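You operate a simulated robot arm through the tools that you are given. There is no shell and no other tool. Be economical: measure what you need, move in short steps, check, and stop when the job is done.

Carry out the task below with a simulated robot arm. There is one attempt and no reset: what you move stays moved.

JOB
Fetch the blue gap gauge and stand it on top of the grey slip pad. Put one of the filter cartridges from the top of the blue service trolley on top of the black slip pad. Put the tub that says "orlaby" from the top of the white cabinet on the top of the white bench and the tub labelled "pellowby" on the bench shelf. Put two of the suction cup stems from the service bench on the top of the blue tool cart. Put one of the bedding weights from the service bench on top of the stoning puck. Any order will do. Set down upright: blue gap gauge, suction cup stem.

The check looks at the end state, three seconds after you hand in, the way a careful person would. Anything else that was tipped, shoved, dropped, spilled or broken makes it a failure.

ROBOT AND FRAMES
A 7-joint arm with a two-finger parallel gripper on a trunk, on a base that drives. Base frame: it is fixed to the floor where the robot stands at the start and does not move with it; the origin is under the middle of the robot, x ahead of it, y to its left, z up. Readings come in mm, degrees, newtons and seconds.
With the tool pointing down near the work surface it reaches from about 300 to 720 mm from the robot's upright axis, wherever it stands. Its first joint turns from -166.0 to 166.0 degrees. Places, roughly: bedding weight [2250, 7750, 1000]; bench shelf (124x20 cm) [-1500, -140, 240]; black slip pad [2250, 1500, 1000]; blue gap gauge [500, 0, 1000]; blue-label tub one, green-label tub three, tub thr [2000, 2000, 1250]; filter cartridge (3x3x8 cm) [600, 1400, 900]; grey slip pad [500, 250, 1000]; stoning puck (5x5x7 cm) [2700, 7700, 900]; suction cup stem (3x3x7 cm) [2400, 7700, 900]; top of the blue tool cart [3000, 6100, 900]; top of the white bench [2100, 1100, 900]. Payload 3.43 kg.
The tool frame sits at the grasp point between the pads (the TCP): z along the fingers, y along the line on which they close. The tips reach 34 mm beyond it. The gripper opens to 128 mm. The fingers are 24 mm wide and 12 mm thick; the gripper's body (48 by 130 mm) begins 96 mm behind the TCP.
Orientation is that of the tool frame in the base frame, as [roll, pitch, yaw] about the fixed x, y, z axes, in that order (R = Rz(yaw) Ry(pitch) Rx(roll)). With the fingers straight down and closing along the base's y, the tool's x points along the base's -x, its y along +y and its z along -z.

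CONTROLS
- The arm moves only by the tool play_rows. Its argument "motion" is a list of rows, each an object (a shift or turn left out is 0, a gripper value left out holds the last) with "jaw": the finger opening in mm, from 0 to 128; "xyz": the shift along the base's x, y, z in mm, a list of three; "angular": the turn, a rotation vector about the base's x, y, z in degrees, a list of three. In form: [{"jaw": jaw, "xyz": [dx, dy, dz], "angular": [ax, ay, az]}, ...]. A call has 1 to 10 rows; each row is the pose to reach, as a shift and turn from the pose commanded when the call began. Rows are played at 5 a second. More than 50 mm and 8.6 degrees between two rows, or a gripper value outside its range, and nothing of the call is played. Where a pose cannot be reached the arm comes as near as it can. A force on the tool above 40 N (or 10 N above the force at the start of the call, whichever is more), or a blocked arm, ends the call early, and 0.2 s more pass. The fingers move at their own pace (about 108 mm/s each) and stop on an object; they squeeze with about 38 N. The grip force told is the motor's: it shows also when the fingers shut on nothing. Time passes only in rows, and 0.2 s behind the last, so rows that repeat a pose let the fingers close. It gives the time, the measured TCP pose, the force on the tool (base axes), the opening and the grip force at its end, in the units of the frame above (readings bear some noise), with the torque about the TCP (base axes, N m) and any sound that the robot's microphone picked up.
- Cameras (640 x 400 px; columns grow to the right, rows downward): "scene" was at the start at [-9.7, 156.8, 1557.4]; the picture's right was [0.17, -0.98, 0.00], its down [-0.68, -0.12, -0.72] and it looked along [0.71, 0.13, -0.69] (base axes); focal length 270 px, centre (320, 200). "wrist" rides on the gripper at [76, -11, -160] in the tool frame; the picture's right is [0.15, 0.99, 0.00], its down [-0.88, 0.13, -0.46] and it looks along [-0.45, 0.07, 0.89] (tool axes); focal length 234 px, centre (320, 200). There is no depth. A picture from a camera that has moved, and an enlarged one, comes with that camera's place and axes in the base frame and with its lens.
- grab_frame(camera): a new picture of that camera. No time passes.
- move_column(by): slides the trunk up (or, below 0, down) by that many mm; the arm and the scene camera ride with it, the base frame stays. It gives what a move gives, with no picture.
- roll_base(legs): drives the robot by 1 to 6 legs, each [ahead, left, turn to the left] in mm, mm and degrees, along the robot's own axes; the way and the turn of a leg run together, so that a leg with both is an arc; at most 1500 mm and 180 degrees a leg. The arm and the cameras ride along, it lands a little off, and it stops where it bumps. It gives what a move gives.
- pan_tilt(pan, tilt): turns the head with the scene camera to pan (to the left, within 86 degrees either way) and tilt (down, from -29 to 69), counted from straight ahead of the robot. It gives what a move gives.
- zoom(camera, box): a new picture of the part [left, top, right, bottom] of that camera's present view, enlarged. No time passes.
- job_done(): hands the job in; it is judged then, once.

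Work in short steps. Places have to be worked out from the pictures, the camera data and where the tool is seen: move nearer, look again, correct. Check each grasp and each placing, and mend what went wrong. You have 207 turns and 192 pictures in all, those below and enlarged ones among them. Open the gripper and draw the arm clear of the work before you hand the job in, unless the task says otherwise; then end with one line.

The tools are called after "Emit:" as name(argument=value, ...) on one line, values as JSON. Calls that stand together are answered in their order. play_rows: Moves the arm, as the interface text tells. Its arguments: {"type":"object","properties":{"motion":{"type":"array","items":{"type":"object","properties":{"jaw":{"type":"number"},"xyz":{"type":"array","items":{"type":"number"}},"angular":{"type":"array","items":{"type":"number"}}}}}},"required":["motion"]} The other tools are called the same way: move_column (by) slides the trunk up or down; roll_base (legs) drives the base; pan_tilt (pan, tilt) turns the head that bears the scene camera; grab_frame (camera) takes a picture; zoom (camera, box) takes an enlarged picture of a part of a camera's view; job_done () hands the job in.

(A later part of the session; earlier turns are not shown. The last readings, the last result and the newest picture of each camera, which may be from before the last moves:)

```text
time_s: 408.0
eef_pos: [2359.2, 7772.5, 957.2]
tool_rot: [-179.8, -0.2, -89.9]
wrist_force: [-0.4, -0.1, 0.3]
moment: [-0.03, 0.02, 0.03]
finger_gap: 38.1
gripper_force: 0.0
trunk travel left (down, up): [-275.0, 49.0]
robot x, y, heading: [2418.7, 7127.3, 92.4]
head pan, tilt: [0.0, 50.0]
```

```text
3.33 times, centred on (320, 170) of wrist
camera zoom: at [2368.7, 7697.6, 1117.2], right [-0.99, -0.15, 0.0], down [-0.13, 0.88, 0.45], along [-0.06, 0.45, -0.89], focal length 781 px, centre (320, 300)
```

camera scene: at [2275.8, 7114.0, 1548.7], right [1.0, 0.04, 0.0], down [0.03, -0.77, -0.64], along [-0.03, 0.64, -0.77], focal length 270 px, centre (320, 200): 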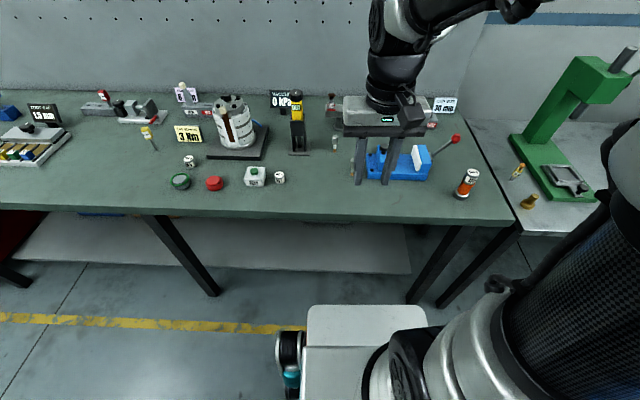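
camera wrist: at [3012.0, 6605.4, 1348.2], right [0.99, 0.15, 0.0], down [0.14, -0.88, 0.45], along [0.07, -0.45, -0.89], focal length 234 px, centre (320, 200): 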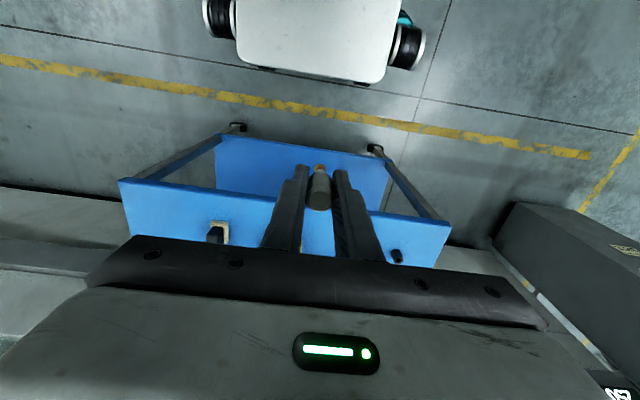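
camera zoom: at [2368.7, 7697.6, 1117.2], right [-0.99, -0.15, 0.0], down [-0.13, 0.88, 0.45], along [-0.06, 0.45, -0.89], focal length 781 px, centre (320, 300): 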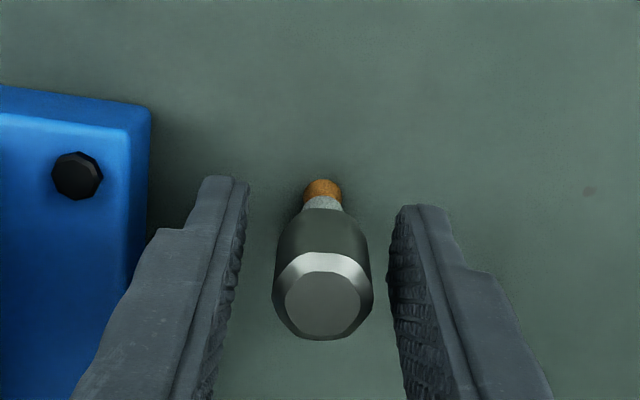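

Centred. Closing and lifting.

Emit:
play_rows(motion=[{"jaw": 30}, {"jaw": 22}, {"jaw": 14}, {"jaw": 12}, {"jaw": 12}, {"jaw": 12}, {"xyz": [0, 0, 15]}, {"xyz": [0, 0, 55]}, {"xyz": [0, 0, 100]}, {"xyz": [0, 0, 130]}])

Emit:
zoom(camera="wrist", box=[240, 110, 400, 230])

```text
time_s: 410.2
eef_pos: [2357.5, 7771.6, 1086.7]
tool_rot: [-179.8, -0.2, -90.0]
wrist_force: [-0.9, 0.0, -0.5]
moment: [0.0, 0.01, -0.01]
finger_gap: 20.4
gripper_force: 37.8
trunk travel left (down, up): [-275.0, 49.0]
robot x, y, heading: [2413.3, 7130.3, 92.4]
head pan, tilt: [0.0, 50.0]
```

```text
3.33 times, centred on (320, 170) of wrist
camera zoom: at [2368.0, 7697.4, 1247.9], right [-0.99, -0.15, 0.0], down [-0.13, 0.88, 0.45], along [-0.06, 0.45, -0.89], focal length 781 px, centre (320, 300)
```

zoom: 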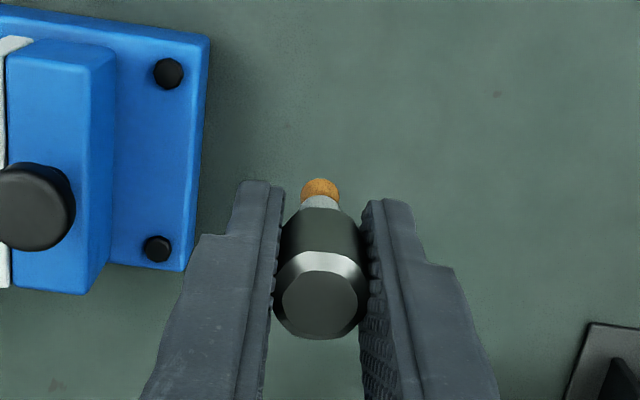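

Emit:
play_rows(motion=[{"xyz": [0, -20, 40]}, {"xyz": [0, -55, 70]}, {"xyz": [0, -95, 90]}, {"xyz": [3, -140, 100]}, {"xyz": [6, -185, 100]}, {"xyz": [9, -230, 100]}, {"xyz": [12, -278, 100]}])

Emit:
roll_base(legs=[[-245, 0, 0], [0, 0, 177.6], [0, 470, 0]])

Emit:
pan_tilt(pan=5, tilt=45)

Emit:
grab_frame(camera="scene")

```text
time_s: 411.8
eef_pos: [2370.1, 7492.0, 1186.9]
tool_rot: [-179.8, -0.1, -90.0]
wrist_force: [0.4, -0.5, -0.5]
moment: [0.02, 0.01, -0.03]
finger_gap: 20.4
gripper_force: 38.2
trunk travel left (down, up): [-275.0, 49.0]
robot x, y, heading: [2417.3, 7128.5, 92.6]
head pan, tilt: [0.0, 50.0]
```

```text
time_s: 425.6
eef_pos: [2917.0, 6506.3, 1185.6]
tool_rot: [-179.8, -0.2, 85.7]
wrist_force: [-0.7, 0.6, -0.5]
moment: [0.0, -0.01, -0.03]
finger_gap: 20.3
gripper_force: 37.9
trunk travel left (down, up): [-275.0, 49.0]
robot x, y, heading: [2895.7, 6871.8, -91.7]
head pan, tilt: [0.0, 50.0]
```

```text
time_s: 426.3
eef_pos: [2916.9, 6506.0, 1186.8]
tool_rot: [-179.8, -0.2, 85.8]
wrist_force: [0.6, 0.0, -0.2]
moment: [-0.03, 0.01, 0.0]
finger_gap: 20.1
gripper_force: 37.8
trunk travel left (down, up): [-275.0, 49.0]
robot x, y, heading: [2897.5, 6870.7, -91.8]
head pan, tilt: [5.0, 45.0]
```

```text
50 pictures are left
camera scene: at [3045.3, 6878.4, 1555.6], right [-1.0, -0.06, 0.0], down [-0.04, 0.71, -0.71], along [0.04, -0.71, -0.71], focal length 270 px, centre (320, 200)
```

scene: 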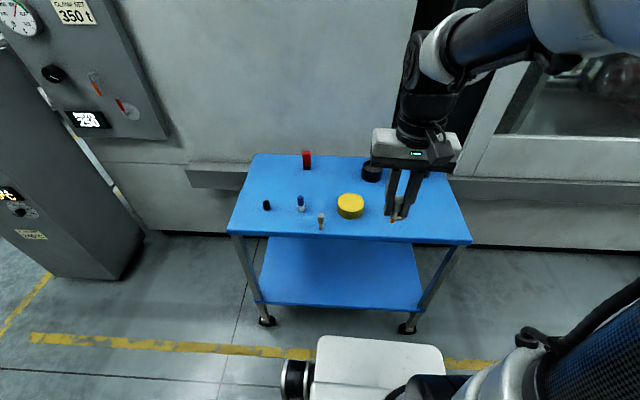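

Emit:
play_rows(motion=[{"xyz": [-7, -45, 0], "angular": [0, 0, 4.2]}, {"xyz": [-14, -90, 0], "angular": [0, 0, 4.2]}, {"xyz": [-21, -135, 0], "angular": [0, 0, 4.2]}, {"xyz": [-29, -175, -20], "angular": [0, 0, 4.2]}, {"xyz": [-29, -189, -60], "angular": [0, 0, 4.2]}, {"xyz": [-29, -189, -105], "angular": [0, 0, 4.2]}, {"xyz": [-29, -189, -150], "angular": [0, 0, 4.2]}, {"xyz": [-29, -189, -195], "angular": [0, 0, 4.2]}, {"xyz": [-29, -189, -220], "angular": [0, 0, 4.2]}, {"xyz": [-29, -189, -220], "angular": [0, 0, 4.2]}])

Emit:
zoom(camera="scene", box=[310, 170, 470, 250])

Emit:
zoom(camera="wrist", box=[160, 60, 480, 240])

```text
time_s: 428.5
eef_pos: [2888.3, 6317.8, 966.0]
tool_rot: [-179.8, -0.1, 89.9]
wrist_force: [-0.1, 0.6, -0.4]
moment: [0.0, 0.0, 0.0]
finger_gap: 20.0
gripper_force: 37.8
trunk travel left (down, up): [-275.0, 49.0]
robot x, y, heading: [2896.5, 6869.8, -91.8]
head pan, tilt: [5.0, 45.0]
```

```text
4.00 times, centred on (390, 210) of scene
camera zoom: at [3045.3, 6878.4, 1555.6], right [-1.0, -0.06, 0.0], down [-0.04, 0.71, -0.71], along [0.04, -0.71, -0.71], focal length 1079 px, centre (40, 160)
```

zoom: 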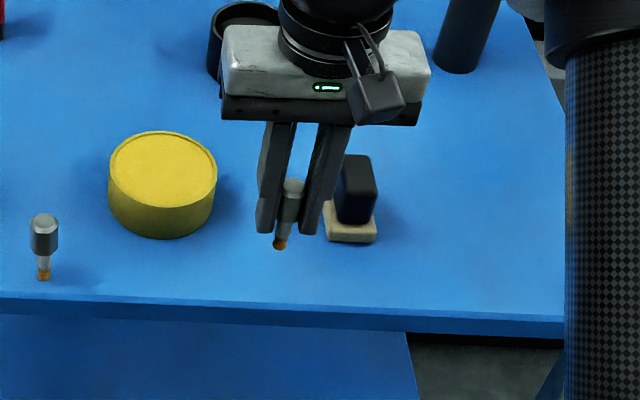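

```text
2.00 times, centred on (320, 150) of wrist
camera zoom: at [2878.8, 6393.2, 1127.1], right [0.99, 0.15, 0.0], down [0.13, -0.88, 0.45], along [0.06, -0.45, -0.89], focal length 468 px, centre (320, 300)
```

zoom: 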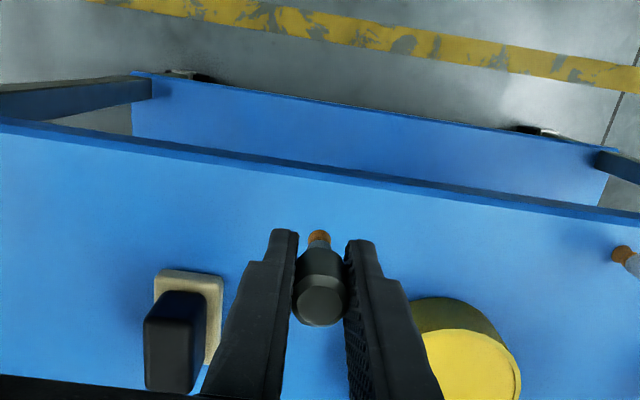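

Clear of neighbours. Lowering to just above contact (TCP ≈918 last time).

Emit:
play_rows(motion=[{"xyz": [0, 0, -20]}, {"xyz": [0, 0, -38]}, {"xyz": [0, 0, -44]}, {"xyz": [0, 0, -46]}, {"xyz": [0, 0, -46]}])

```text
time_s: 429.7
eef_pos: [2888.7, 6317.4, 920.8]
tool_rot: [-179.8, -0.2, 90.1]
wrist_force: [-0.4, 0.6, 0.0]
moment: [0.01, 0.03, -0.01]
finger_gap: 20.2
gripper_force: 38.1
trunk travel left (down, up): [-275.0, 49.0]
robot x, y, heading: [2898.2, 6873.2, -91.8]
head pan, tilt: [5.0, 45.0]
```

Emit:
play_rows(motion=[{"xyz": [0, 0, -1]}, {"xyz": [0, 0, -2]}, {"xyz": [0, 0, -2.7]}, {"xyz": [0, 0, -2.7]}])

```text
time_s: 430.7
eef_pos: [2888.4, 6317.7, 919.4]
tool_rot: [-179.8, -0.2, 90.1]
wrist_force: [-0.1, 0.1, -1.1]
moment: [0.0, 0.01, -0.04]
finger_gap: 20.3
gripper_force: 38.5
trunk travel left (down, up): [-275.0, 49.0]
robot x, y, heading: [2900.6, 6874.0, -92.0]
head pan, tilt: [5.0, 45.0]
```

Emit:
play_rows(motion=[{"xyz": [0, 0, -1]}, {"xyz": [0, 0, -2]}, {"xyz": [0, 0, -2]}])

```text
time_s: 431.5
eef_pos: [2889.4, 6318.2, 916.2]
tool_rot: [-179.8, -0.1, 90.0]
wrist_force: [-0.6, 1.9, 3.2]
moment: [0.04, 0.0, 0.0]
finger_gap: 20.2
gripper_force: 38.0
trunk travel left (down, up): [-275.0, 49.0]
robot x, y, heading: [2897.9, 6871.0, -91.8]
head pan, tilt: [5.0, 45.0]
```

Light contact (3 N). Releasing and rising.

Emit:
play_rows(motion=[{"xyz": [0, 0, 0]}, {"jaw": 20.5}, {"jaw": 22.5}, {"jaw": 26}, {"jaw": 33}, {"jaw": 42}, {"jaw": 42}, {"xyz": [0, 0, 45]}, {"xyz": [0, 0, 90]}])

Emit:
zoom(camera="scene", box=[300, 160, 460, 260])

```text
time_s: 433.5
eef_pos: [2889.3, 6317.9, 1006.7]
tool_rot: [-179.8, -0.3, 89.9]
wrist_force: [0.1, 0.1, -0.9]
moment: [0.02, 0.01, -0.02]
finger_gap: 42.1
gripper_force: 0.2
trunk travel left (down, up): [-275.0, 49.0]
robot x, y, heading: [2902.2, 6871.6, -91.9]
head pan, tilt: [5.0, 45.0]
```

```text
4.00 times, centred on (380, 210) of scene
camera zoom: at [3045.4, 6878.7, 1555.6], right [-1.0, -0.06, 0.0], down [-0.04, 0.71, -0.71], along [0.04, -0.71, -0.71], focal length 1079 px, centre (80, 160)
```

zoom: 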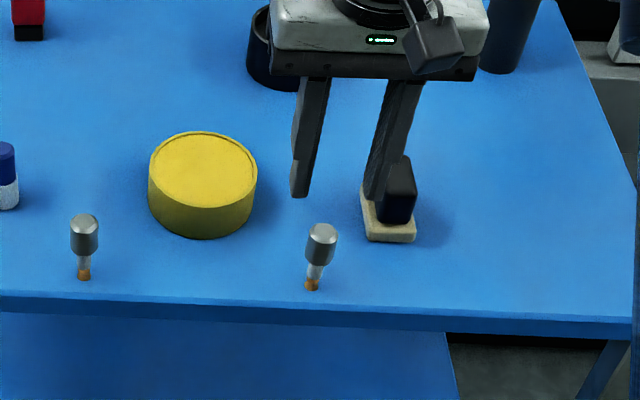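

Both stems stand on the cart. Retracting and heading back (east aisle, south, then to the cabinet) for the pellowby tub.

Emit:
play_rows(motion=[{"xyz": [0, 0, 45]}, {"xyz": [0, 0, 90]}, {"xyz": [0, 15, 135]}, {"xyz": [0, 50, 170]}, {"xyz": [0, 90, 195]}, {"xyz": [0, 130, 220]}, {"xyz": [0, 165, 240]}])

Emit:
roll_base(legs=[[-60, 0, 1.9], [0, 1400, 0], [0, 1000, 0]])

```text
time_s: 435.1
eef_pos: [2887.5, 6482.9, 1246.8]
tool_rot: [-179.9, -0.2, 90.0]
wrist_force: [-0.9, -0.5, 0.1]
moment: [0.01, 0.03, -0.02]
finger_gap: 42.1
gripper_force: 0.0
trunk travel left (down, up): [-275.0, 49.0]
robot x, y, heading: [2896.8, 6871.4, -91.5]
head pan, tilt: [5.0, 45.0]
```

```text
time_s: 458.8
eef_pos: [5298.3, 6541.9, 1246.7]
tool_rot: [-179.8, -0.1, 91.7]
wrist_force: [-0.2, 0.2, -0.3]
moment: [0.01, 0.01, -0.01]
finger_gap: 42.1
gripper_force: 0.1
trunk travel left (down, up): [-275.0, 49.0]
robot x, y, heading: [5295.2, 6928.5, -90.0]
head pan, tilt: [5.0, 45.0]
```

Emit:
roll_base(legs=[[1500, 0, 0], [1500, 0, 0], [1500, 0, 0]])

```text
time_s: 480.3
eef_pos: [5261.4, 2028.6, 1246.8]
tool_rot: [-179.8, -0.1, 91.2]
wrist_force: [0.7, -0.5, -0.5]
moment: [-0.03, -0.02, 0.02]
finger_gap: 42.0
gripper_force: 0.1
trunk travel left (down, up): [-275.0, 49.0]
robot x, y, heading: [5260.9, 2417.6, -90.6]
head pan, tilt: [5.0, 45.0]
```

Emit:
roll_base(legs=[[1500, 0, 0.6], [1500, 0, 0], [600, 0, 0]])

Emit:
roll_base(legs=[[0, -1400, 0], [0, -1010, 0]])

```text
time_s: 497.7
eef_pos: [5258.7, -1562.5, 1245.9]
tool_rot: [-179.7, -0.2, 91.8]
wrist_force: [0.2, 0.3, 0.5]
moment: [0.0, 0.01, -0.02]
finger_gap: 41.7
gripper_force: 0.0
trunk travel left (down, up): [-275.0, 49.0]
robot x, y, heading: [5256.1, -1174.4, -89.7]
head pan, tilt: [5.0, 45.0]
```

```text
time_s: 521.0
eef_pos: [2847.0, -1577.2, 1245.9]
tool_rot: [-179.8, -0.1, 91.9]
wrist_force: [-0.3, -0.2, -0.7]
moment: [-0.03, -0.02, 0.0]
finger_gap: 41.9
gripper_force: 0.0
trunk travel left (down, up): [-275.0, 49.0]
robot x, y, heading: [2844.3, -1190.2, -89.7]
head pan, tilt: [5.0, 45.0]
```

Turning to face -x and strafing back up to the cabinet.

Emit:
roll_base(legs=[[0, 0, -90.3], [0, -1400, 0], [0, -1400, 0]])

Emit:
play_rows(motion=[{"xyz": [0, 0, 40]}, {"xyz": [0, 0, 80]}, {"xyz": [0, 0, 110], "jaw": 60}])

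```text
time_s: 551.9
eef_pos: [2513.8, 1632.5, 1246.1]
tool_rot: [-179.9, -0.1, 0.5]
wrist_force: [0.2, 0.3, -0.3]
moment: [0.01, 0.0, 0.0]
finger_gap: 42.2
gripper_force: 0.1
trunk travel left (down, up): [-275.0, 49.0]
robot x, y, heading: [2903.3, 1625.1, 178.7]
head pan, tilt: [5.0, 45.0]
```

```text
time_s: 552.7
eef_pos: [2514.3, 1632.8, 1356.2]
tool_rot: [-179.8, -0.3, 0.5]
wrist_force: [-0.3, 0.0, 0.0]
moment: [-0.02, 0.0, -0.01]
finger_gap: 59.9
gripper_force: 0.1
trunk travel left (down, up): [-275.0, 49.0]
robot x, y, heading: [2903.8, 1625.8, 178.6]
head pan, tilt: [5.0, 45.0]
```

Emit:
roll_base(legs=[[0, -505, 1.3]])

Emit:
play_rows(motion=[{"xyz": [-10, 0, 0], "angular": [0, 7.5, 0]}, {"xyz": [-20, 0, 0], "angular": [0, 15, 0]}, {"xyz": [-30, 0, 0], "angular": [0, 22.5, 0]}, {"xyz": [-40, 0, 0], "angular": [0, 30, 0]}, {"xyz": [-50, 0, 0], "angular": [0, 37.5, 0]}, {"xyz": [-50, 0, 0], "angular": [0, 45, 0]}, {"xyz": [-50, 0, 0], "angular": [0, 45, 0]}])

Emit:
roll_base(legs=[[295, 0, 0]])

Emit:
pan_tilt(pan=15, tilt=35)

Emit:
grab_frame(camera="scene")

Emit:
grab_frame(camera="wrist")

```text
time_s: 558.1
eef_pos: [2519.6, 2133.1, 1355.4]
tool_rot: [-179.8, -0.1, 1.6]
wrist_force: [-0.1, 0.1, -0.5]
moment: [-0.01, -0.02, 0.01]
finger_gap: 60.3
gripper_force: 0.0
trunk travel left (down, up): [-275.0, 49.0]
robot x, y, heading: [2908.8, 2134.2, 179.8]
head pan, tilt: [5.0, 45.0]
```

```text
time_s: 559.7
eef_pos: [2470.8, 2133.6, 1355.9]
tool_rot: [-178.3, 44.9, 2.2]
wrist_force: [-0.1, 0.1, 0.7]
moment: [0.0, -0.01, 0.01]
finger_gap: 60.0
gripper_force: 0.1
trunk travel left (down, up): [-275.0, 49.0]
robot x, y, heading: [2908.8, 2133.5, 179.9]
head pan, tilt: [5.0, 45.0]
```

```text
time_s: 561.7
eef_pos: [2176.8, 2134.5, 1355.7]
tool_rot: [-178.2, 44.9, 2.3]
wrist_force: [-0.8, 0.3, 0.1]
moment: [0.01, 0.01, -0.01]
finger_gap: 60.1
gripper_force: 0.1
trunk travel left (down, up): [-275.0, 49.0]
robot x, y, heading: [2613.9, 2134.8, 179.7]
head pan, tilt: [5.0, 45.0]
```

```text
time_s: 562.5
eef_pos: [2176.9, 2134.4, 1355.6]
tool_rot: [-178.3, 44.8, 2.3]
wrist_force: [-0.1, -0.5, 0.3]
moment: [-0.01, 0.04, -0.01]
finger_gap: 60.1
gripper_force: 0.0
trunk travel left (down, up): [-275.0, 49.0]
robot x, y, heading: [2618.2, 2137.0, 179.7]
head pan, tilt: [15.0, 35.0]
```

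```text
46 pictures are left
camera scene: at [2620.2, 1974.5, 1570.4], right [-0.26, 0.97, 0.0], down [0.55, 0.15, -0.82], along [-0.79, -0.21, -0.57], focal length 270 px, centre (320, 200)
```

scene: 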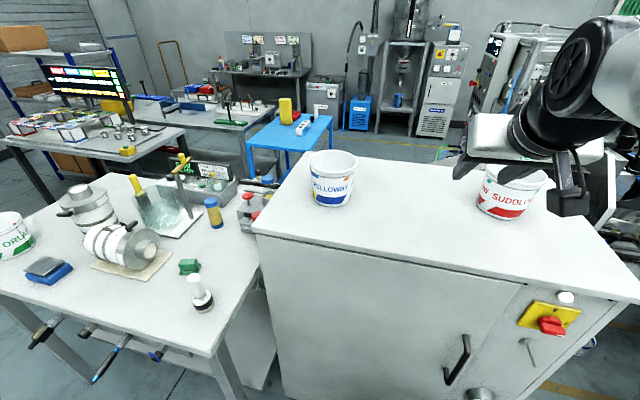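

```text
45 pictures are left
camera wrist: at [2342.1, 2147.4, 1416.1], right [0.12, -0.98, -0.13], down [-0.3, -0.16, 0.94], along [-0.95, -0.08, -0.31], focal length 234 px, centre (320, 200)
```

wrist: 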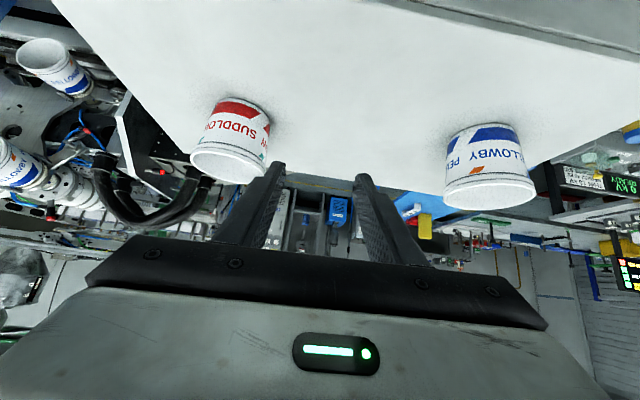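

Pellowby centre at about [2018, 1850]. Bringing the tilted hand over its high-y wall (wall at y≈1911).

Emit:
play_rows(motion=[{"xyz": [0, -45, 0], "jaw": 54}, {"xyz": [-10, -90, 0]}, {"xyz": [-25, -135, 0]}, {"xyz": [-45, -180, -10]}, {"xyz": [-72, -216, -33]}, {"xyz": [-72, -223, -33]}, {"xyz": [-72, -223, -33]}])

Emit:
grab_frame(camera="wrist")

Emit:
zoom(camera="scene", box=[280, 110, 440, 230])

```text
refused: row 4 steps farther than a row can; nothing moved
```

```text
44 pictures are left
camera wrist: at [2342.1, 2147.4, 1416.1], right [0.12, -0.98, -0.13], down [-0.3, -0.16, 0.94], along [-0.95, -0.08, -0.31], focal length 234 px, centre (320, 200)
```

wrist: 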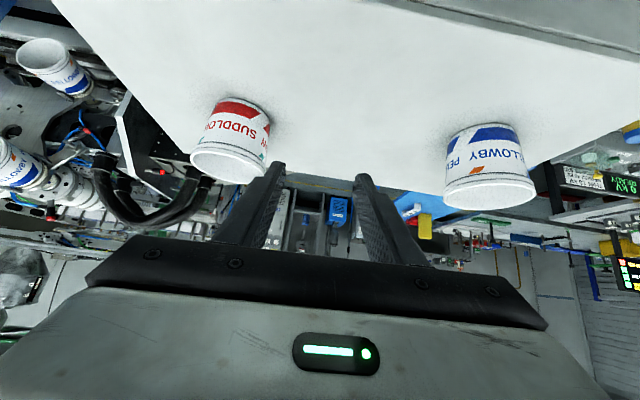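

```text
3.33 times, centred on (360, 170) of scene
camera zoom: at [2620.2, 1974.5, 1570.4], right [-0.26, 0.97, 0.0], down [0.55, 0.15, -0.82], along [-0.79, -0.21, -0.57], focal length 900 px, centre (187, 300)
```

zoom: 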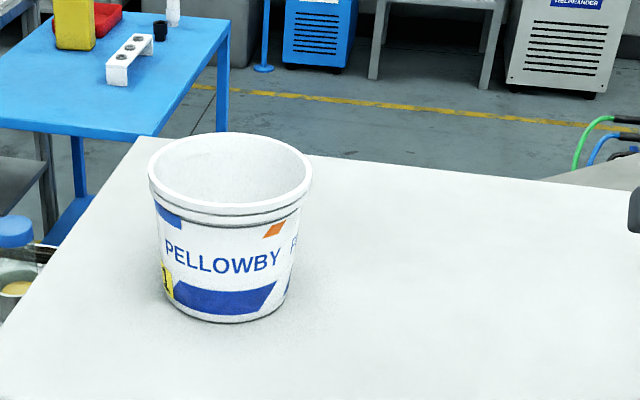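

Emit:
play_rows(motion=[{"xyz": [0, -40, 0], "jaw": 54}, {"xyz": [-10, -80, 0]}, {"xyz": [-20, -120, 0]}, {"xyz": [-30, -160, 0]}, {"xyz": [-45, -200, -10]}, {"xyz": [-72, -225, -30]}, {"xyz": [-72, -225, -33]}])

Emit:
grab_frame(camera="wrist")

Emit:
zoom(camera="scene", box=[280, 110, 440, 230])

```text
time_s: 564.0
eef_pos: [2103.3, 1908.6, 1322.1]
tool_rot: [-178.1, 44.8, 2.3]
wrist_force: [0.5, -0.2, -0.4]
moment: [0.0, -0.02, 0.01]
finger_gap: 54.1
gripper_force: 0.1
trunk travel left (down, up): [-275.0, 49.0]
robot x, y, heading: [2616.4, 2131.9, 179.8]
head pan, tilt: [15.0, 35.0]
```

```text
42 pictures are left
camera wrist: at [2269.0, 1922.0, 1383.1], right [0.12, -0.98, -0.13], down [-0.3, -0.16, 0.94], along [-0.95, -0.08, -0.31], focal length 234 px, centre (320, 200)
```

wrist: 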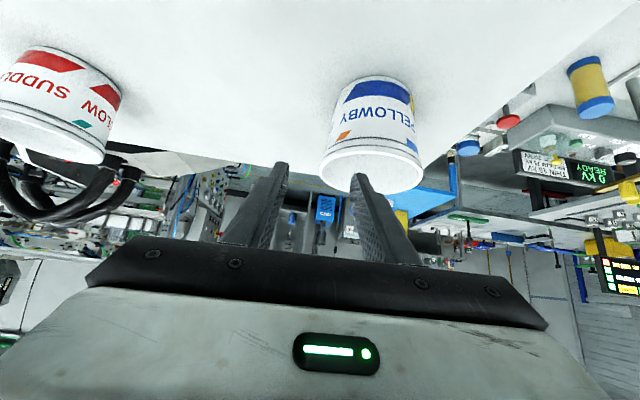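

```text
3.33 times, centred on (360, 170) of scene
camera zoom: at [2620.1, 1974.4, 1570.5], right [-0.26, 0.97, 0.0], down [0.55, 0.15, -0.82], along [-0.79, -0.21, -0.57], focal length 900 px, centre (187, 300)
```

zoom: 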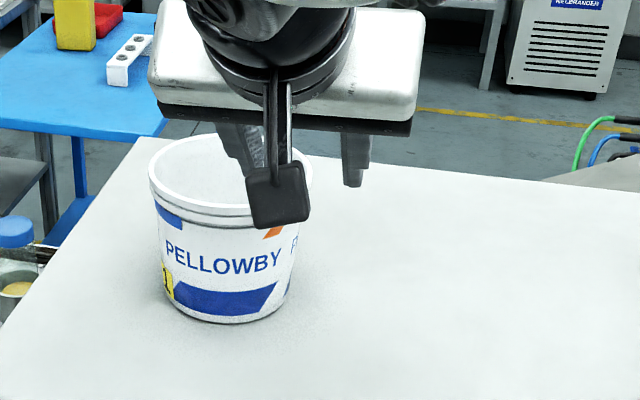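

The wall lies midway between the fingers. Advancing along the tool axis to straddle the wall, then closing.

Emit:
play_rows(motion=[{"xyz": [-25, -3, -25]}, {"xyz": [-52, -3, -52]}, {"xyz": [-77, -3, -76]}, {"xyz": [-77, -3, -76]}, {"xyz": [-77, -3, -76], "jaw": 30}, {"xyz": [-77, -3, -76], "jaw": 12}, {"xyz": [-77, -3, -76], "jaw": 2}, {"xyz": [-77, -3, -76], "jaw": 2}, {"xyz": [-77, -3, -76], "jaw": 2}])

Emit:
grab_frame(camera="wrist")

Emit:
zoom(camera="scene", box=[280, 110, 440, 230])

```text
time_s: 566.0
eef_pos: [2027.4, 1905.8, 1246.5]
tool_rot: [-178.4, 45.0, 2.3]
wrist_force: [-1.3, -4.8, 12.5]
moment: [-0.82, 0.09, -0.04]
finger_gap: 12.9
gripper_force: 37.8
trunk travel left (down, up): [-275.0, 49.0]
robot x, y, heading: [2614.2, 2136.7, 180.0]
head pan, tilt: [15.0, 35.0]
```

```text
40 pictures are left
camera wrist: at [2192.7, 1919.7, 1308.0], right [0.12, -0.98, -0.12], down [-0.3, -0.16, 0.94], along [-0.95, -0.08, -0.31], focal length 234 px, centre (320, 200)
```

wrist: 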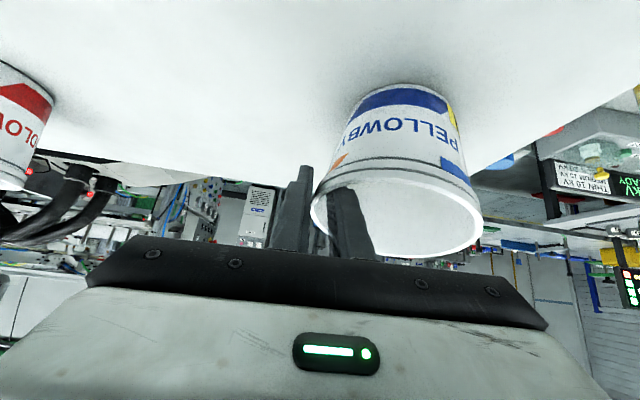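

```text
3.33 times, centred on (360, 170) of scene
camera zoom: at [2621.1, 1974.4, 1570.6], right [-0.26, 0.97, 0.0], down [0.55, 0.15, -0.82], along [-0.79, -0.21, -0.57], focal length 900 px, centre (187, 300)
```

zoom: 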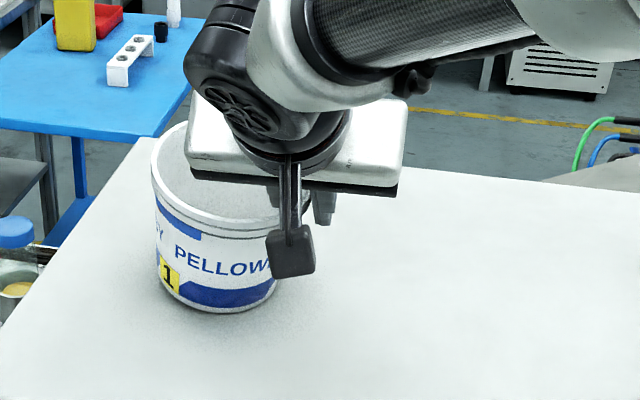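

Gripped (12.9 mm across rim). Lifting carefully.

Emit:
play_rows(motion=[{"xyz": [0, 0, 5]}, {"xyz": [0, 0, 20]}, {"xyz": [0, 0, 45]}, {"xyz": [0, 0, 80]}, {"xyz": [0, 0, 80]}])

Emit:
grab_frame(camera="wrist")

Emit:
zoom(camera="scene", box=[270, 80, 430, 210])

```text
time_s: 567.2
eef_pos: [2029.0, 1906.2, 1325.3]
tool_rot: [-178.2, 44.8, 2.3]
wrist_force: [0.3, 0.5, -1.1]
moment: [0.04, 0.01, -0.02]
finger_gap: 8.7
gripper_force: 38.1
trunk travel left (down, up): [-275.0, 49.0]
robot x, y, heading: [2617.5, 2134.5, 180.1]
head pan, tilt: [15.0, 35.0]
```

```text
38 pictures are left
camera wrist: at [2193.5, 1919.3, 1386.7], right [0.12, -0.98, -0.13], down [-0.3, -0.16, 0.94], along [-0.95, -0.08, -0.32], focal length 234 px, centre (320, 200)
```

wrist: 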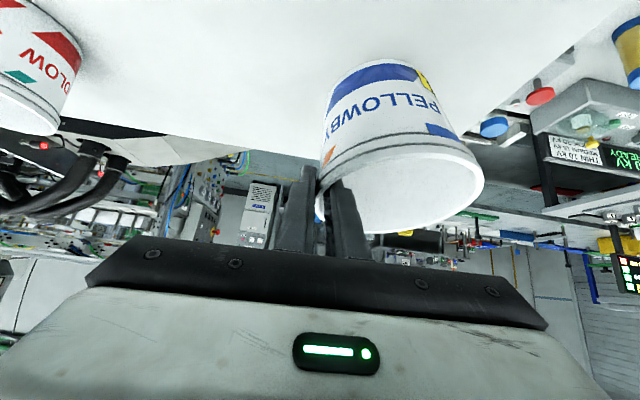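

```text
3.08 times, centred on (350, 145) of scene
camera zoom: at [2620.3, 1974.4, 1570.4], right [-0.26, 0.97, 0.0], down [0.55, 0.15, -0.82], along [-0.79, -0.21, -0.57], focal length 830 px, centre (228, 369)
```

zoom: 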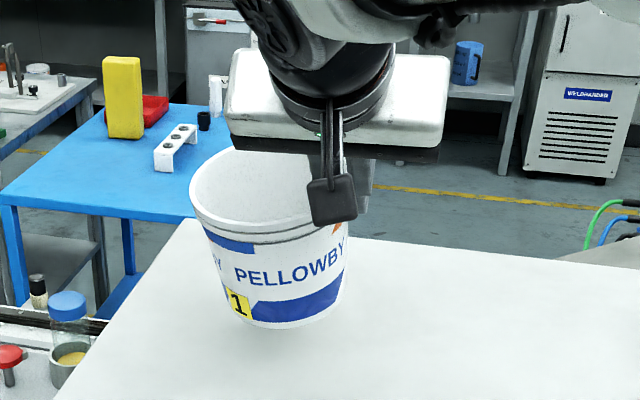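

The tub drooped about 15° about the grip. I'll counter-rotate the tool -14° about x to level it and retract from the cabinet.

Emit:
play_rows(motion=[{"xyz": [25, 0, 10], "angular": [-5, 0, 0]}, {"xyz": [60, 0, 20], "angular": [-10, 0, 0]}, {"xyz": [100, 0, 25], "angular": [-14, 0, 0]}, {"xyz": [140, 0, 25], "angular": [-14, 0, 0]}, {"xyz": [150, 0, 25], "angular": [-14, 0, 0]}])

Emit:
zoom(camera="scene", box=[270, 80, 450, 230])

```text
time_s: 568.5
eef_pos: [2177.9, 1905.6, 1351.4]
tool_rot: [162.2, 43.7, -11.5]
wrist_force: [0.3, -0.2, 0.5]
moment: [0.04, -0.01, -0.02]
finger_gap: 8.4
gripper_force: 38.0
trunk travel left (down, up): [-275.0, 49.0]
robot x, y, heading: [2613.2, 2130.8, 179.7]
head pan, tilt: [15.0, 35.0]
```

```text
2.67 times, centred on (360, 155) of scene
camera zoom: at [2620.4, 1974.4, 1570.4], right [-0.26, 0.97, 0.0], down [0.55, 0.15, -0.82], along [-0.79, -0.21, -0.57], focal length 720 px, centre (213, 320)
```

zoom: 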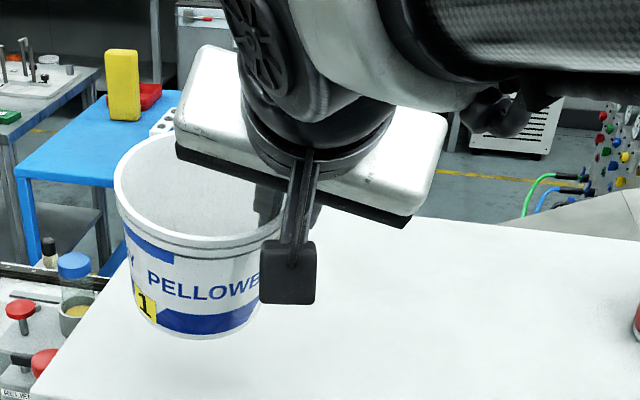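

Nearly level. Backing off and driving the known route toward the west aisle, keeping heading 180.

Emit:
roll_base(legs=[[-235, 0, 0.2], [0, 1400, 0], [0, 1400, 0], [0, 830, 0]])

Emit:
grab_frame(camera="wrist")

```text
time_s: 604.7
eef_pos: [2367.7, -1717.7, 1350.8]
tool_rot: [162.3, 43.6, -12.7]
wrist_force: [0.5, 0.1, -0.4]
moment: [0.04, -0.03, -0.02]
finger_gap: 8.4
gripper_force: 37.7
trunk travel left (down, up): [-275.0, 49.0]
robot x, y, heading: [2813.3, -1495.1, 178.5]
head pan, tilt: [15.0, 35.0]
```

```text
35 pictures are left
camera wrist: at [2534.1, -1693.0, 1406.7], right [0.1, -0.99, 0.12], down [-0.3, 0.08, 0.95], along [-0.95, -0.13, -0.29], focal length 234 px, centre (320, 200)
```

wrist: 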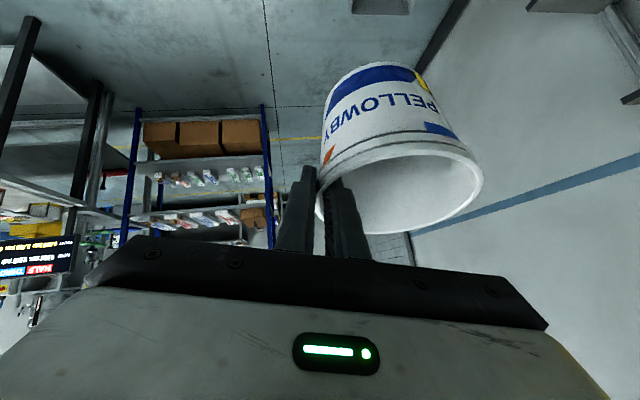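

Emit:
roll_base(legs=[[800, 0, 1.5], [700, 0, 0], [0, 655, 0]])

```text
time_s: 618.8
eef_pos: [874.3, -2384.3, 1350.9]
tool_rot: [162.3, 43.8, -11.2]
wrist_force: [-0.5, 0.2, -0.3]
moment: [0.01, -0.03, 0.0]
finger_gap: 8.0
gripper_force: 37.9
trunk travel left (down, up): [-275.0, 49.0]
robot x, y, heading: [1315.5, -2156.8, 180.0]
head pan, tilt: [15.0, 35.0]
```

Emit:
roll_base(legs=[[1400, 0, 0], [100, 0, 0], [0, -1200, 0], [0, -1150, 0]])

Emit:
pan_tilt(pan=0, tilt=40)

Emit:
grab_frame(camera="scene")

```text
time_s: 648.9
eef_pos: [-614.8, -18.9, 1352.2]
tool_rot: [162.3, 43.7, -11.3]
wrist_force: [0.4, 0.6, 0.7]
moment: [0.04, -0.01, 0.03]
finger_gap: 7.9
gripper_force: 37.6
trunk travel left (down, up): [-275.0, 49.0]
robot x, y, heading: [-176.2, 209.0, 180.2]
head pan, tilt: [15.0, 35.0]
```

```text
time_s: 649.7
eef_pos: [-613.7, -18.7, 1350.1]
tool_rot: [162.4, 43.8, -11.4]
wrist_force: [-0.1, 0.3, 0.0]
moment: [0.03, -0.01, -0.04]
finger_gap: 8.1
gripper_force: 37.9
trunk travel left (down, up): [-275.0, 49.0]
robot x, y, heading: [-177.6, 211.2, 179.7]
head pan, tilt: [0.0, 40.0]
```

```text
34 pictures are left
camera scene: at [-172.2, 61.2, 1566.8], right [-0.13, 0.99, 0.0], down [0.6, 0.08, -0.79], along [-0.79, -0.11, -0.61], focal length 270 px, centre (320, 200)
```

scene: 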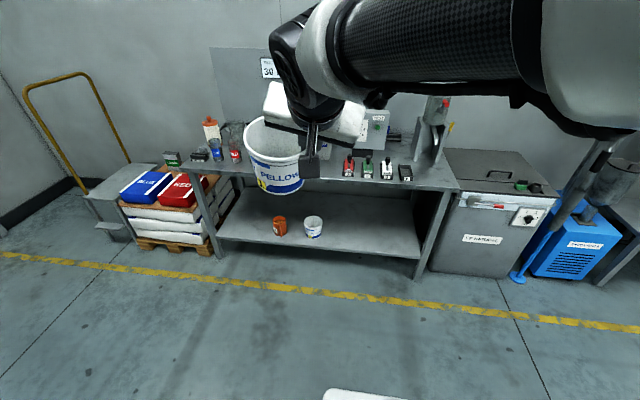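

At the bench with the low shelf (front edge x≈-1360, z≈240, free for y > -80). I'll lower the trunk fully, then lower the arm here in the aisle before going under the bench top.

Emit:
move_column(by=-270)

Emit:
play_rows(motion=[{"xyz": [-20, 20, -40]}, {"xyz": [-40, 50, -70]}, {"xyz": [-60, 80, -100]}, {"xyz": [-75, 110, -135]}, {"xyz": [-90, 140, -170]}, {"xyz": [-100, 170, -205]}, {"xyz": [-110, 200, -240]}, {"xyz": [-120, 230, -275]}, {"xyz": [-125, 250, -315]}, {"xyz": [-130, 260, -360]}])

```text
time_s: 652.4
eef_pos: [-614.0, -17.4, 1080.1]
tool_rot: [162.2, 43.7, -11.4]
wrist_force: [-0.8, -0.4, 0.2]
moment: [0.01, 0.0, -0.01]
finger_gap: 7.8
gripper_force: 37.7
trunk travel left (down, up): [-5.0, 319.0]
robot x, y, heading: [-173.8, 208.7, 180.1]
head pan, tilt: [0.0, 40.0]
```

```text
time_s: 654.6
eef_pos: [-743.5, 241.6, 720.9]
tool_rot: [162.3, 43.8, -11.3]
wrist_force: [0.3, 1.0, 1.2]
moment: [0.0, -0.02, 0.0]
finger_gap: 8.0
gripper_force: 37.9
out of reach, approached as far as the arm can: row 5
trunk travel left (down, up): [-5.0, 319.0]
robot x, y, heading: [-171.9, 212.7, 180.2]
head pan, tilt: [0.0, 40.0]
```

Emit:
play_rows(motion=[{"xyz": [0, 0, -45]}, {"xyz": [0, 0, -90]}, {"xyz": [0, 0, -135]}, {"xyz": [0, 0, -180]}, {"xyz": [0, 0, -220]}, {"xyz": [0, 0, -255]}, {"xyz": [0, 0, -255]}])

Emit:
grab_frame(camera="scene")

Emit:
grab_frame(camera="wrist")

```text
time_s: 656.2
eef_pos: [-744.5, 241.4, 466.2]
tool_rot: [162.2, 43.7, -11.3]
wrist_force: [0.2, 0.4, 0.4]
moment: [0.04, -0.04, 0.0]
finger_gap: 8.0
gripper_force: 38.1
trunk travel left (down, up): [-5.0, 319.0]
robot x, y, heading: [-175.2, 210.2, 180.0]
head pan, tilt: [0.0, 40.0]
```

```text
33 pictures are left
camera scene: at [-171.2, 72.9, 1292.9], right [0.0, 1.0, 0.0], down [0.64, 0.0, -0.77], along [-0.77, 0.0, -0.64], focal length 270 px, centre (320, 200)
```

scene: 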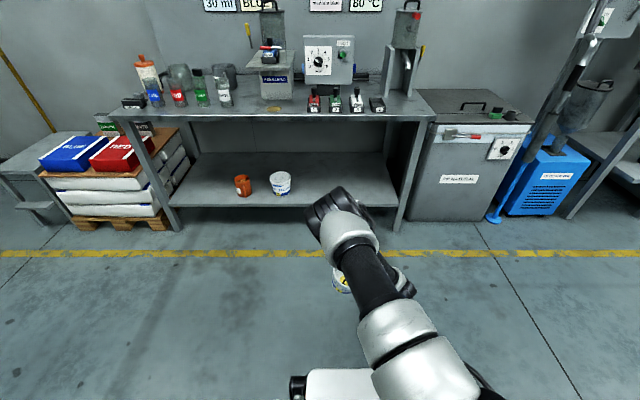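

```text
32 pictures are left
camera wrist: at [-578.0, 269.2, 520.9], right [0.12, -0.99, 0.12], down [-0.3, 0.08, 0.95], along [-0.95, -0.15, -0.29], focal length 234 px, centre (320, 200)
```

wrist: 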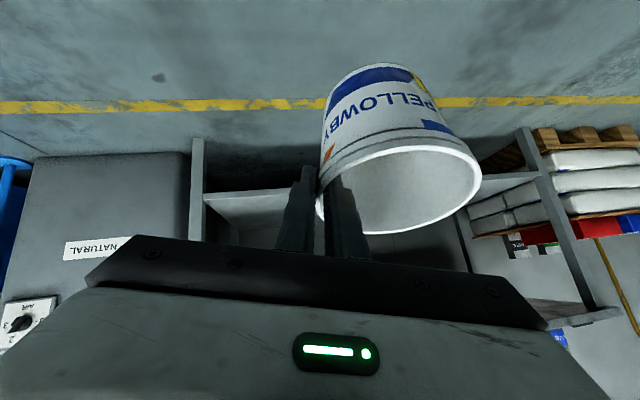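

Now I need the elbow low enough to go under the bench top, so I'll test extending the arm further forward and low while still in the aisle.

Emit:
play_rows(motion=[{"xyz": [-30, 0, -20]}, {"xyz": [-60, 0, -40]}, {"xyz": [-90, 0, -60]}, {"xyz": [-120, 0, -80]}, {"xyz": [-130, 0, -80]}, {"xyz": [-130, 0, -80]}])

Emit:
grab_frame(camera="scene")

```text
time_s: 657.6
eef_pos: [-872.3, 240.4, 385.5]
tool_rot: [162.3, 43.7, -11.2]
wrist_force: [0.1, -0.3, -1.2]
moment: [0.01, 0.02, -0.01]
finger_gap: 8.0
gripper_force: 38.1
trunk travel left (down, up): [-5.0, 319.0]
robot x, y, heading: [-174.7, 210.9, 180.0]
head pan, tilt: [0.0, 40.0]
```

```text
31 pictures are left
camera scene: at [-171.3, 72.8, 1292.9], right [0.0, 1.0, 0.0], down [0.64, 0.0, -0.77], along [-0.77, 0.0, -0.64], focal length 270 px, centre (320, 200)
```

scene: 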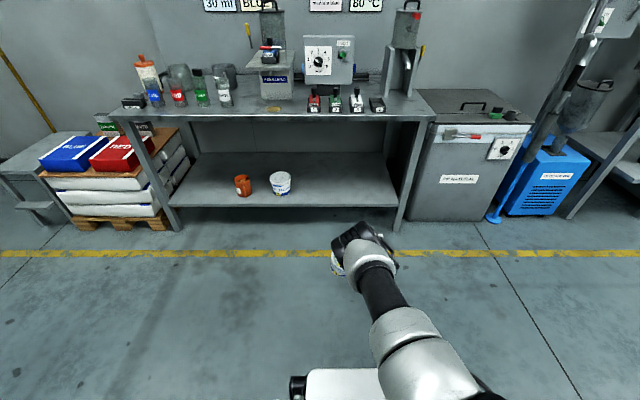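

Low and extended works (forearm stays below ~720 mm). Raising 30 mm for margin and driving 570 mm forward so the tub goes over the shelf.

Emit:
play_rows(motion=[{"xyz": [0, 0, 15]}, {"xyz": [0, 0, 30]}, {"xyz": [0, 0, 30]}])

Emit:
roll_base(legs=[[350, 0, 0]])

Emit:
grab_frame(camera="wrist")

Emit:
pan_tilt(pan=10, tilt=50)

Emit:
grab_frame(camera="scene")

```text
time_s: 658.4
eef_pos: [-873.7, 242.7, 416.1]
tool_rot: [162.3, 43.7, -11.2]
wrist_force: [0.1, 0.0, 0.8]
moment: [0.04, -0.03, 0.01]
finger_gap: 7.9
gripper_force: 37.9
trunk travel left (down, up): [-5.0, 319.0]
robot x, y, heading: [-174.3, 213.4, 179.8]
head pan, tilt: [0.0, 40.0]
```

```text
time_s: 660.7
eef_pos: [-1228.4, 242.4, 415.6]
tool_rot: [162.3, 43.7, -11.3]
wrist_force: [-0.4, -0.2, 0.2]
moment: [0.02, -0.02, -0.02]
finger_gap: 7.6
gripper_force: 37.6
trunk travel left (down, up): [-5.0, 319.0]
robot x, y, heading: [-525.5, 211.2, 179.8]
head pan, tilt: [0.0, 40.0]
```

```text
30 pictures are left
camera wrist: at [-1061.9, 270.1, 471.9], right [0.12, -0.99, 0.12], down [-0.3, 0.08, 0.95], along [-0.95, -0.15, -0.29], focal length 234 px, centre (320, 200)
```

wrist: 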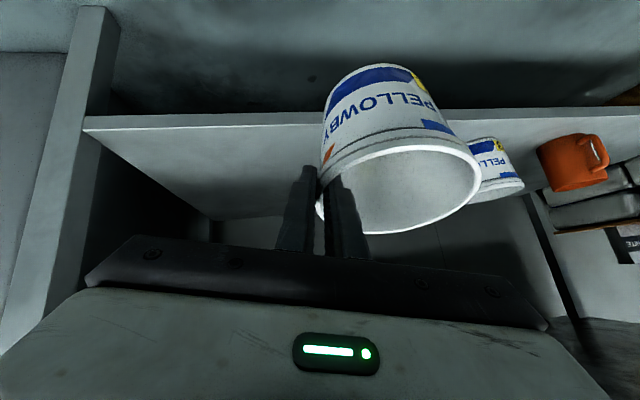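

```text
time_s: 661.4
eef_pos: [-1228.2, 241.9, 415.9]
tool_rot: [162.4, 43.6, -11.4]
wrist_force: [-0.1, -0.4, -0.5]
moment: [0.01, 0.01, 0.01]
finger_gap: 7.8
gripper_force: 38.3
trunk travel left (down, up): [-5.0, 319.0]
robot x, y, heading: [-527.7, 214.7, 179.9]
head pan, tilt: [10.0, 50.0]
```

```text
29 pictures are left
camera scene: at [-516.0, 59.9, 1278.8], right [-0.17, 0.99, 0.0], down [0.75, 0.13, -0.64], along [-0.63, -0.11, -0.77], focal length 270 px, centre (320, 200)
```

scene: 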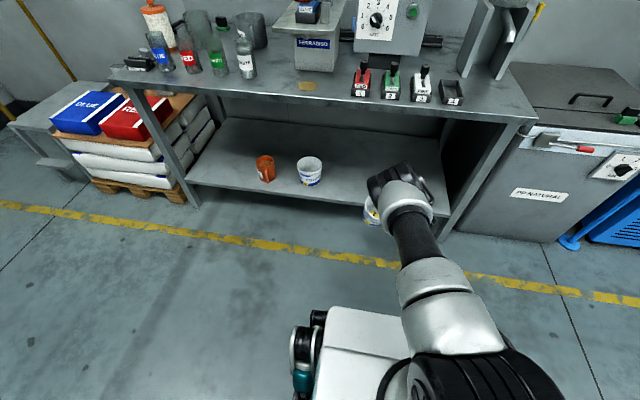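

Shelf is free here and the wrist is well under bench height. Driving the remaining 220 mm.

Emit:
roll_base(legs=[[225, 0, 0.2]])

Emit:
grab_frame(camera="scene")

Emit:
grab_frame(camera="wrist")

```text
time_s: 663.1
eef_pos: [-1450.9, 239.6, 416.4]
tool_rot: [162.3, 43.8, -11.0]
wrist_force: [0.0, 1.0, -0.7]
moment: [0.01, 0.02, -0.01]
finger_gap: 7.4
gripper_force: 38.8
trunk travel left (down, up): [-5.0, 319.0]
robot x, y, heading: [-752.3, 212.4, -180.0]
head pan, tilt: [10.0, 50.0]
```

```text
28 pictures are left
camera scene: at [-738.9, 59.8, 1278.7], right [-0.18, 0.98, 0.0], down [0.75, 0.14, -0.64], along [-0.63, -0.11, -0.77], focal length 270 px, centre (320, 200)
```

scene: 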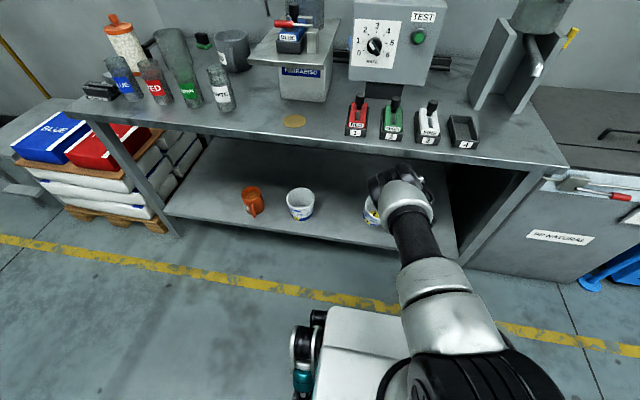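

```text
27 pictures are left
camera wrist: at [-1285.7, 267.6, 471.9], right [0.13, -0.99, 0.12], down [-0.3, 0.07, 0.95], along [-0.95, -0.16, -0.29], focal length 234 px, centre (320, 200)
```

wrist: 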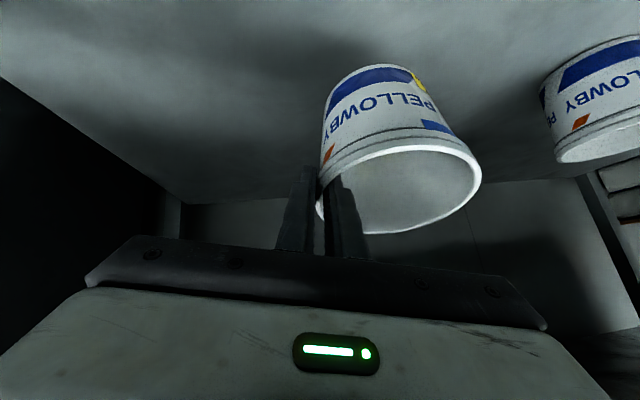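

The tub still leans about 4°; adding -4° about x while lowering 40 mm.

Emit:
play_rows(motion=[{"xyz": [0, 0, -15], "angular": [-2, 0, 0]}, {"xyz": [0, 0, -30], "angular": [-4, 0, 0]}, {"xyz": [0, 0, -40], "angular": [-4, 0, 0]}, {"xyz": [0, 0, -40], "angular": [-4, 0, 0]}])

Emit:
play_rows(motion=[{"xyz": [0, 0, -4]}, {"xyz": [0, 0, -8]}, {"xyz": [0, 0, -12]}, {"xyz": [0, 0, -12]}])

Emit:
grab_frame(camera="wrist")

```text
time_s: 664.1
eef_pos: [-1452.3, 238.8, 376.0]
tool_rot: [156.8, 42.8, -14.8]
wrist_force: [0.0, 0.1, -0.1]
moment: [0.05, 0.02, 0.01]
finger_gap: 7.9
gripper_force: 38.2
trunk travel left (down, up): [-5.0, 319.0]
robot x, y, heading: [-753.6, 210.6, -179.8]
head pan, tilt: [10.0, 50.0]
```

```text
time_s: 665.1
eef_pos: [-1451.6, 239.0, 363.7]
tool_rot: [156.9, 42.8, -14.8]
wrist_force: [0.0, -0.9, -0.4]
moment: [0.04, -0.05, 0.03]
finger_gap: 7.5
gripper_force: 38.2
trunk travel left (down, up): [-5.0, 319.0]
robot x, y, heading: [-754.3, 213.0, -179.9]
head pan, tilt: [10.0, 50.0]
```

```text
26 pictures are left
camera wrist: at [-1286.0, 271.3, 417.7], right [0.13, -0.97, 0.18], down [-0.3, 0.14, 0.94], along [-0.95, -0.17, -0.27], focal length 234 px, centre (320, 200)
```

wrist: 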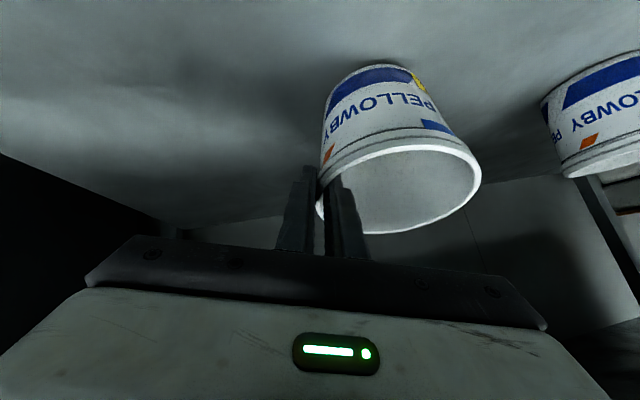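

Emit:
play_rows(motion=[{"xyz": [0, 0, -4]}, {"xyz": [0, 0, -8]}, {"xyz": [0, 0, -8]}])

Emit:
play_rows(motion=[{"xyz": [0, 0, -3]}, {"xyz": [0, 0, -6]}, {"xyz": [0, 0, -6]}])

```text
time_s: 665.9
eef_pos: [-1452.0, 239.0, 356.8]
tool_rot: [156.9, 42.9, -14.8]
wrist_force: [0.1, 0.7, 3.5]
moment: [-0.15, -0.07, 0.03]
finger_gap: 7.2
gripper_force: 37.9
trunk travel left (down, up): [-5.0, 319.0]
robot x, y, heading: [-752.8, 210.1, -180.0]
head pan, tilt: [10.0, 50.0]
```

```text
time_s: 666.7
eef_pos: [-1454.0, 240.6, 355.3]
tool_rot: [156.6, 43.3, -15.1]
wrist_force: [2.9, 7.7, 30.9]
moment: [-0.67, -0.25, 0.17]
finger_gap: 7.7
gripper_force: 38.7
trunk travel left (down, up): [-5.0, 319.0]
robot x, y, heading: [-751.5, 211.3, -179.7]
head pan, tilt: [10.0, 50.0]
```

Contact made; easing back up 4.5 mm and checking before release.

Emit:
play_rows(motion=[{"xyz": [0, 0, 2.5]}, {"xyz": [0, 0, 4.5]}, {"xyz": [0, 0, 4.5]}])

Emit:
grab_frame(camera="wrist")

Emit:
zoom(camera="scene", box=[270, 150, 450, 260])

```text
time_s: 667.5
eef_pos: [-1450.9, 238.3, 355.5]
tool_rot: [156.9, 42.7, -14.6]
wrist_force: [-3.4, -1.3, 13.3]
moment: [-0.78, 0.41, -0.17]
finger_gap: 7.9
gripper_force: 37.8
trunk travel left (down, up): [-5.0, 319.0]
robot x, y, heading: [-754.3, 211.1, -180.0]
head pan, tilt: [10.0, 50.0]
```

```text
25 pictures are left
camera wrist: at [-1285.0, 270.7, 408.7], right [0.13, -0.97, 0.19], down [-0.3, 0.14, 0.94], along [-0.95, -0.18, -0.27], focal length 234 px, centre (320, 200)
```

wrist: 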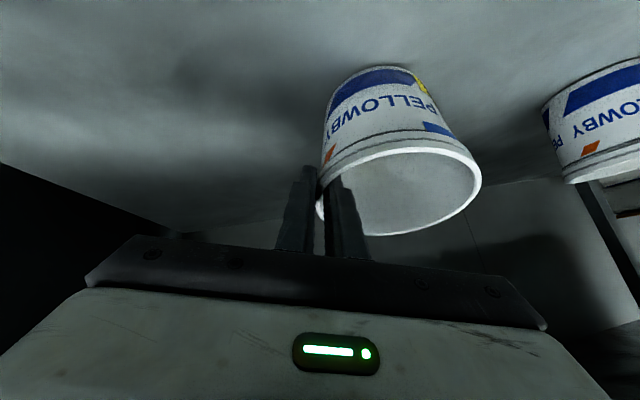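

```text
3.56 times, centred on (360, 205) of scene
camera zoom: at [-737.8, 59.7, 1278.6], right [-0.18, 0.98, 0.0], down [0.75, 0.14, -0.64], along [-0.63, -0.11, -0.77], focal length 960 px, centre (178, 182)
```

zoom: 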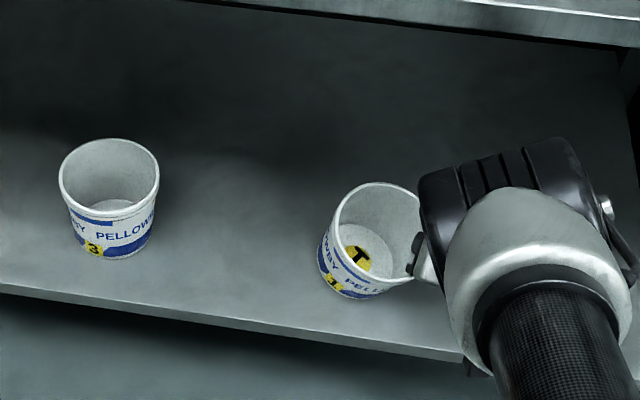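

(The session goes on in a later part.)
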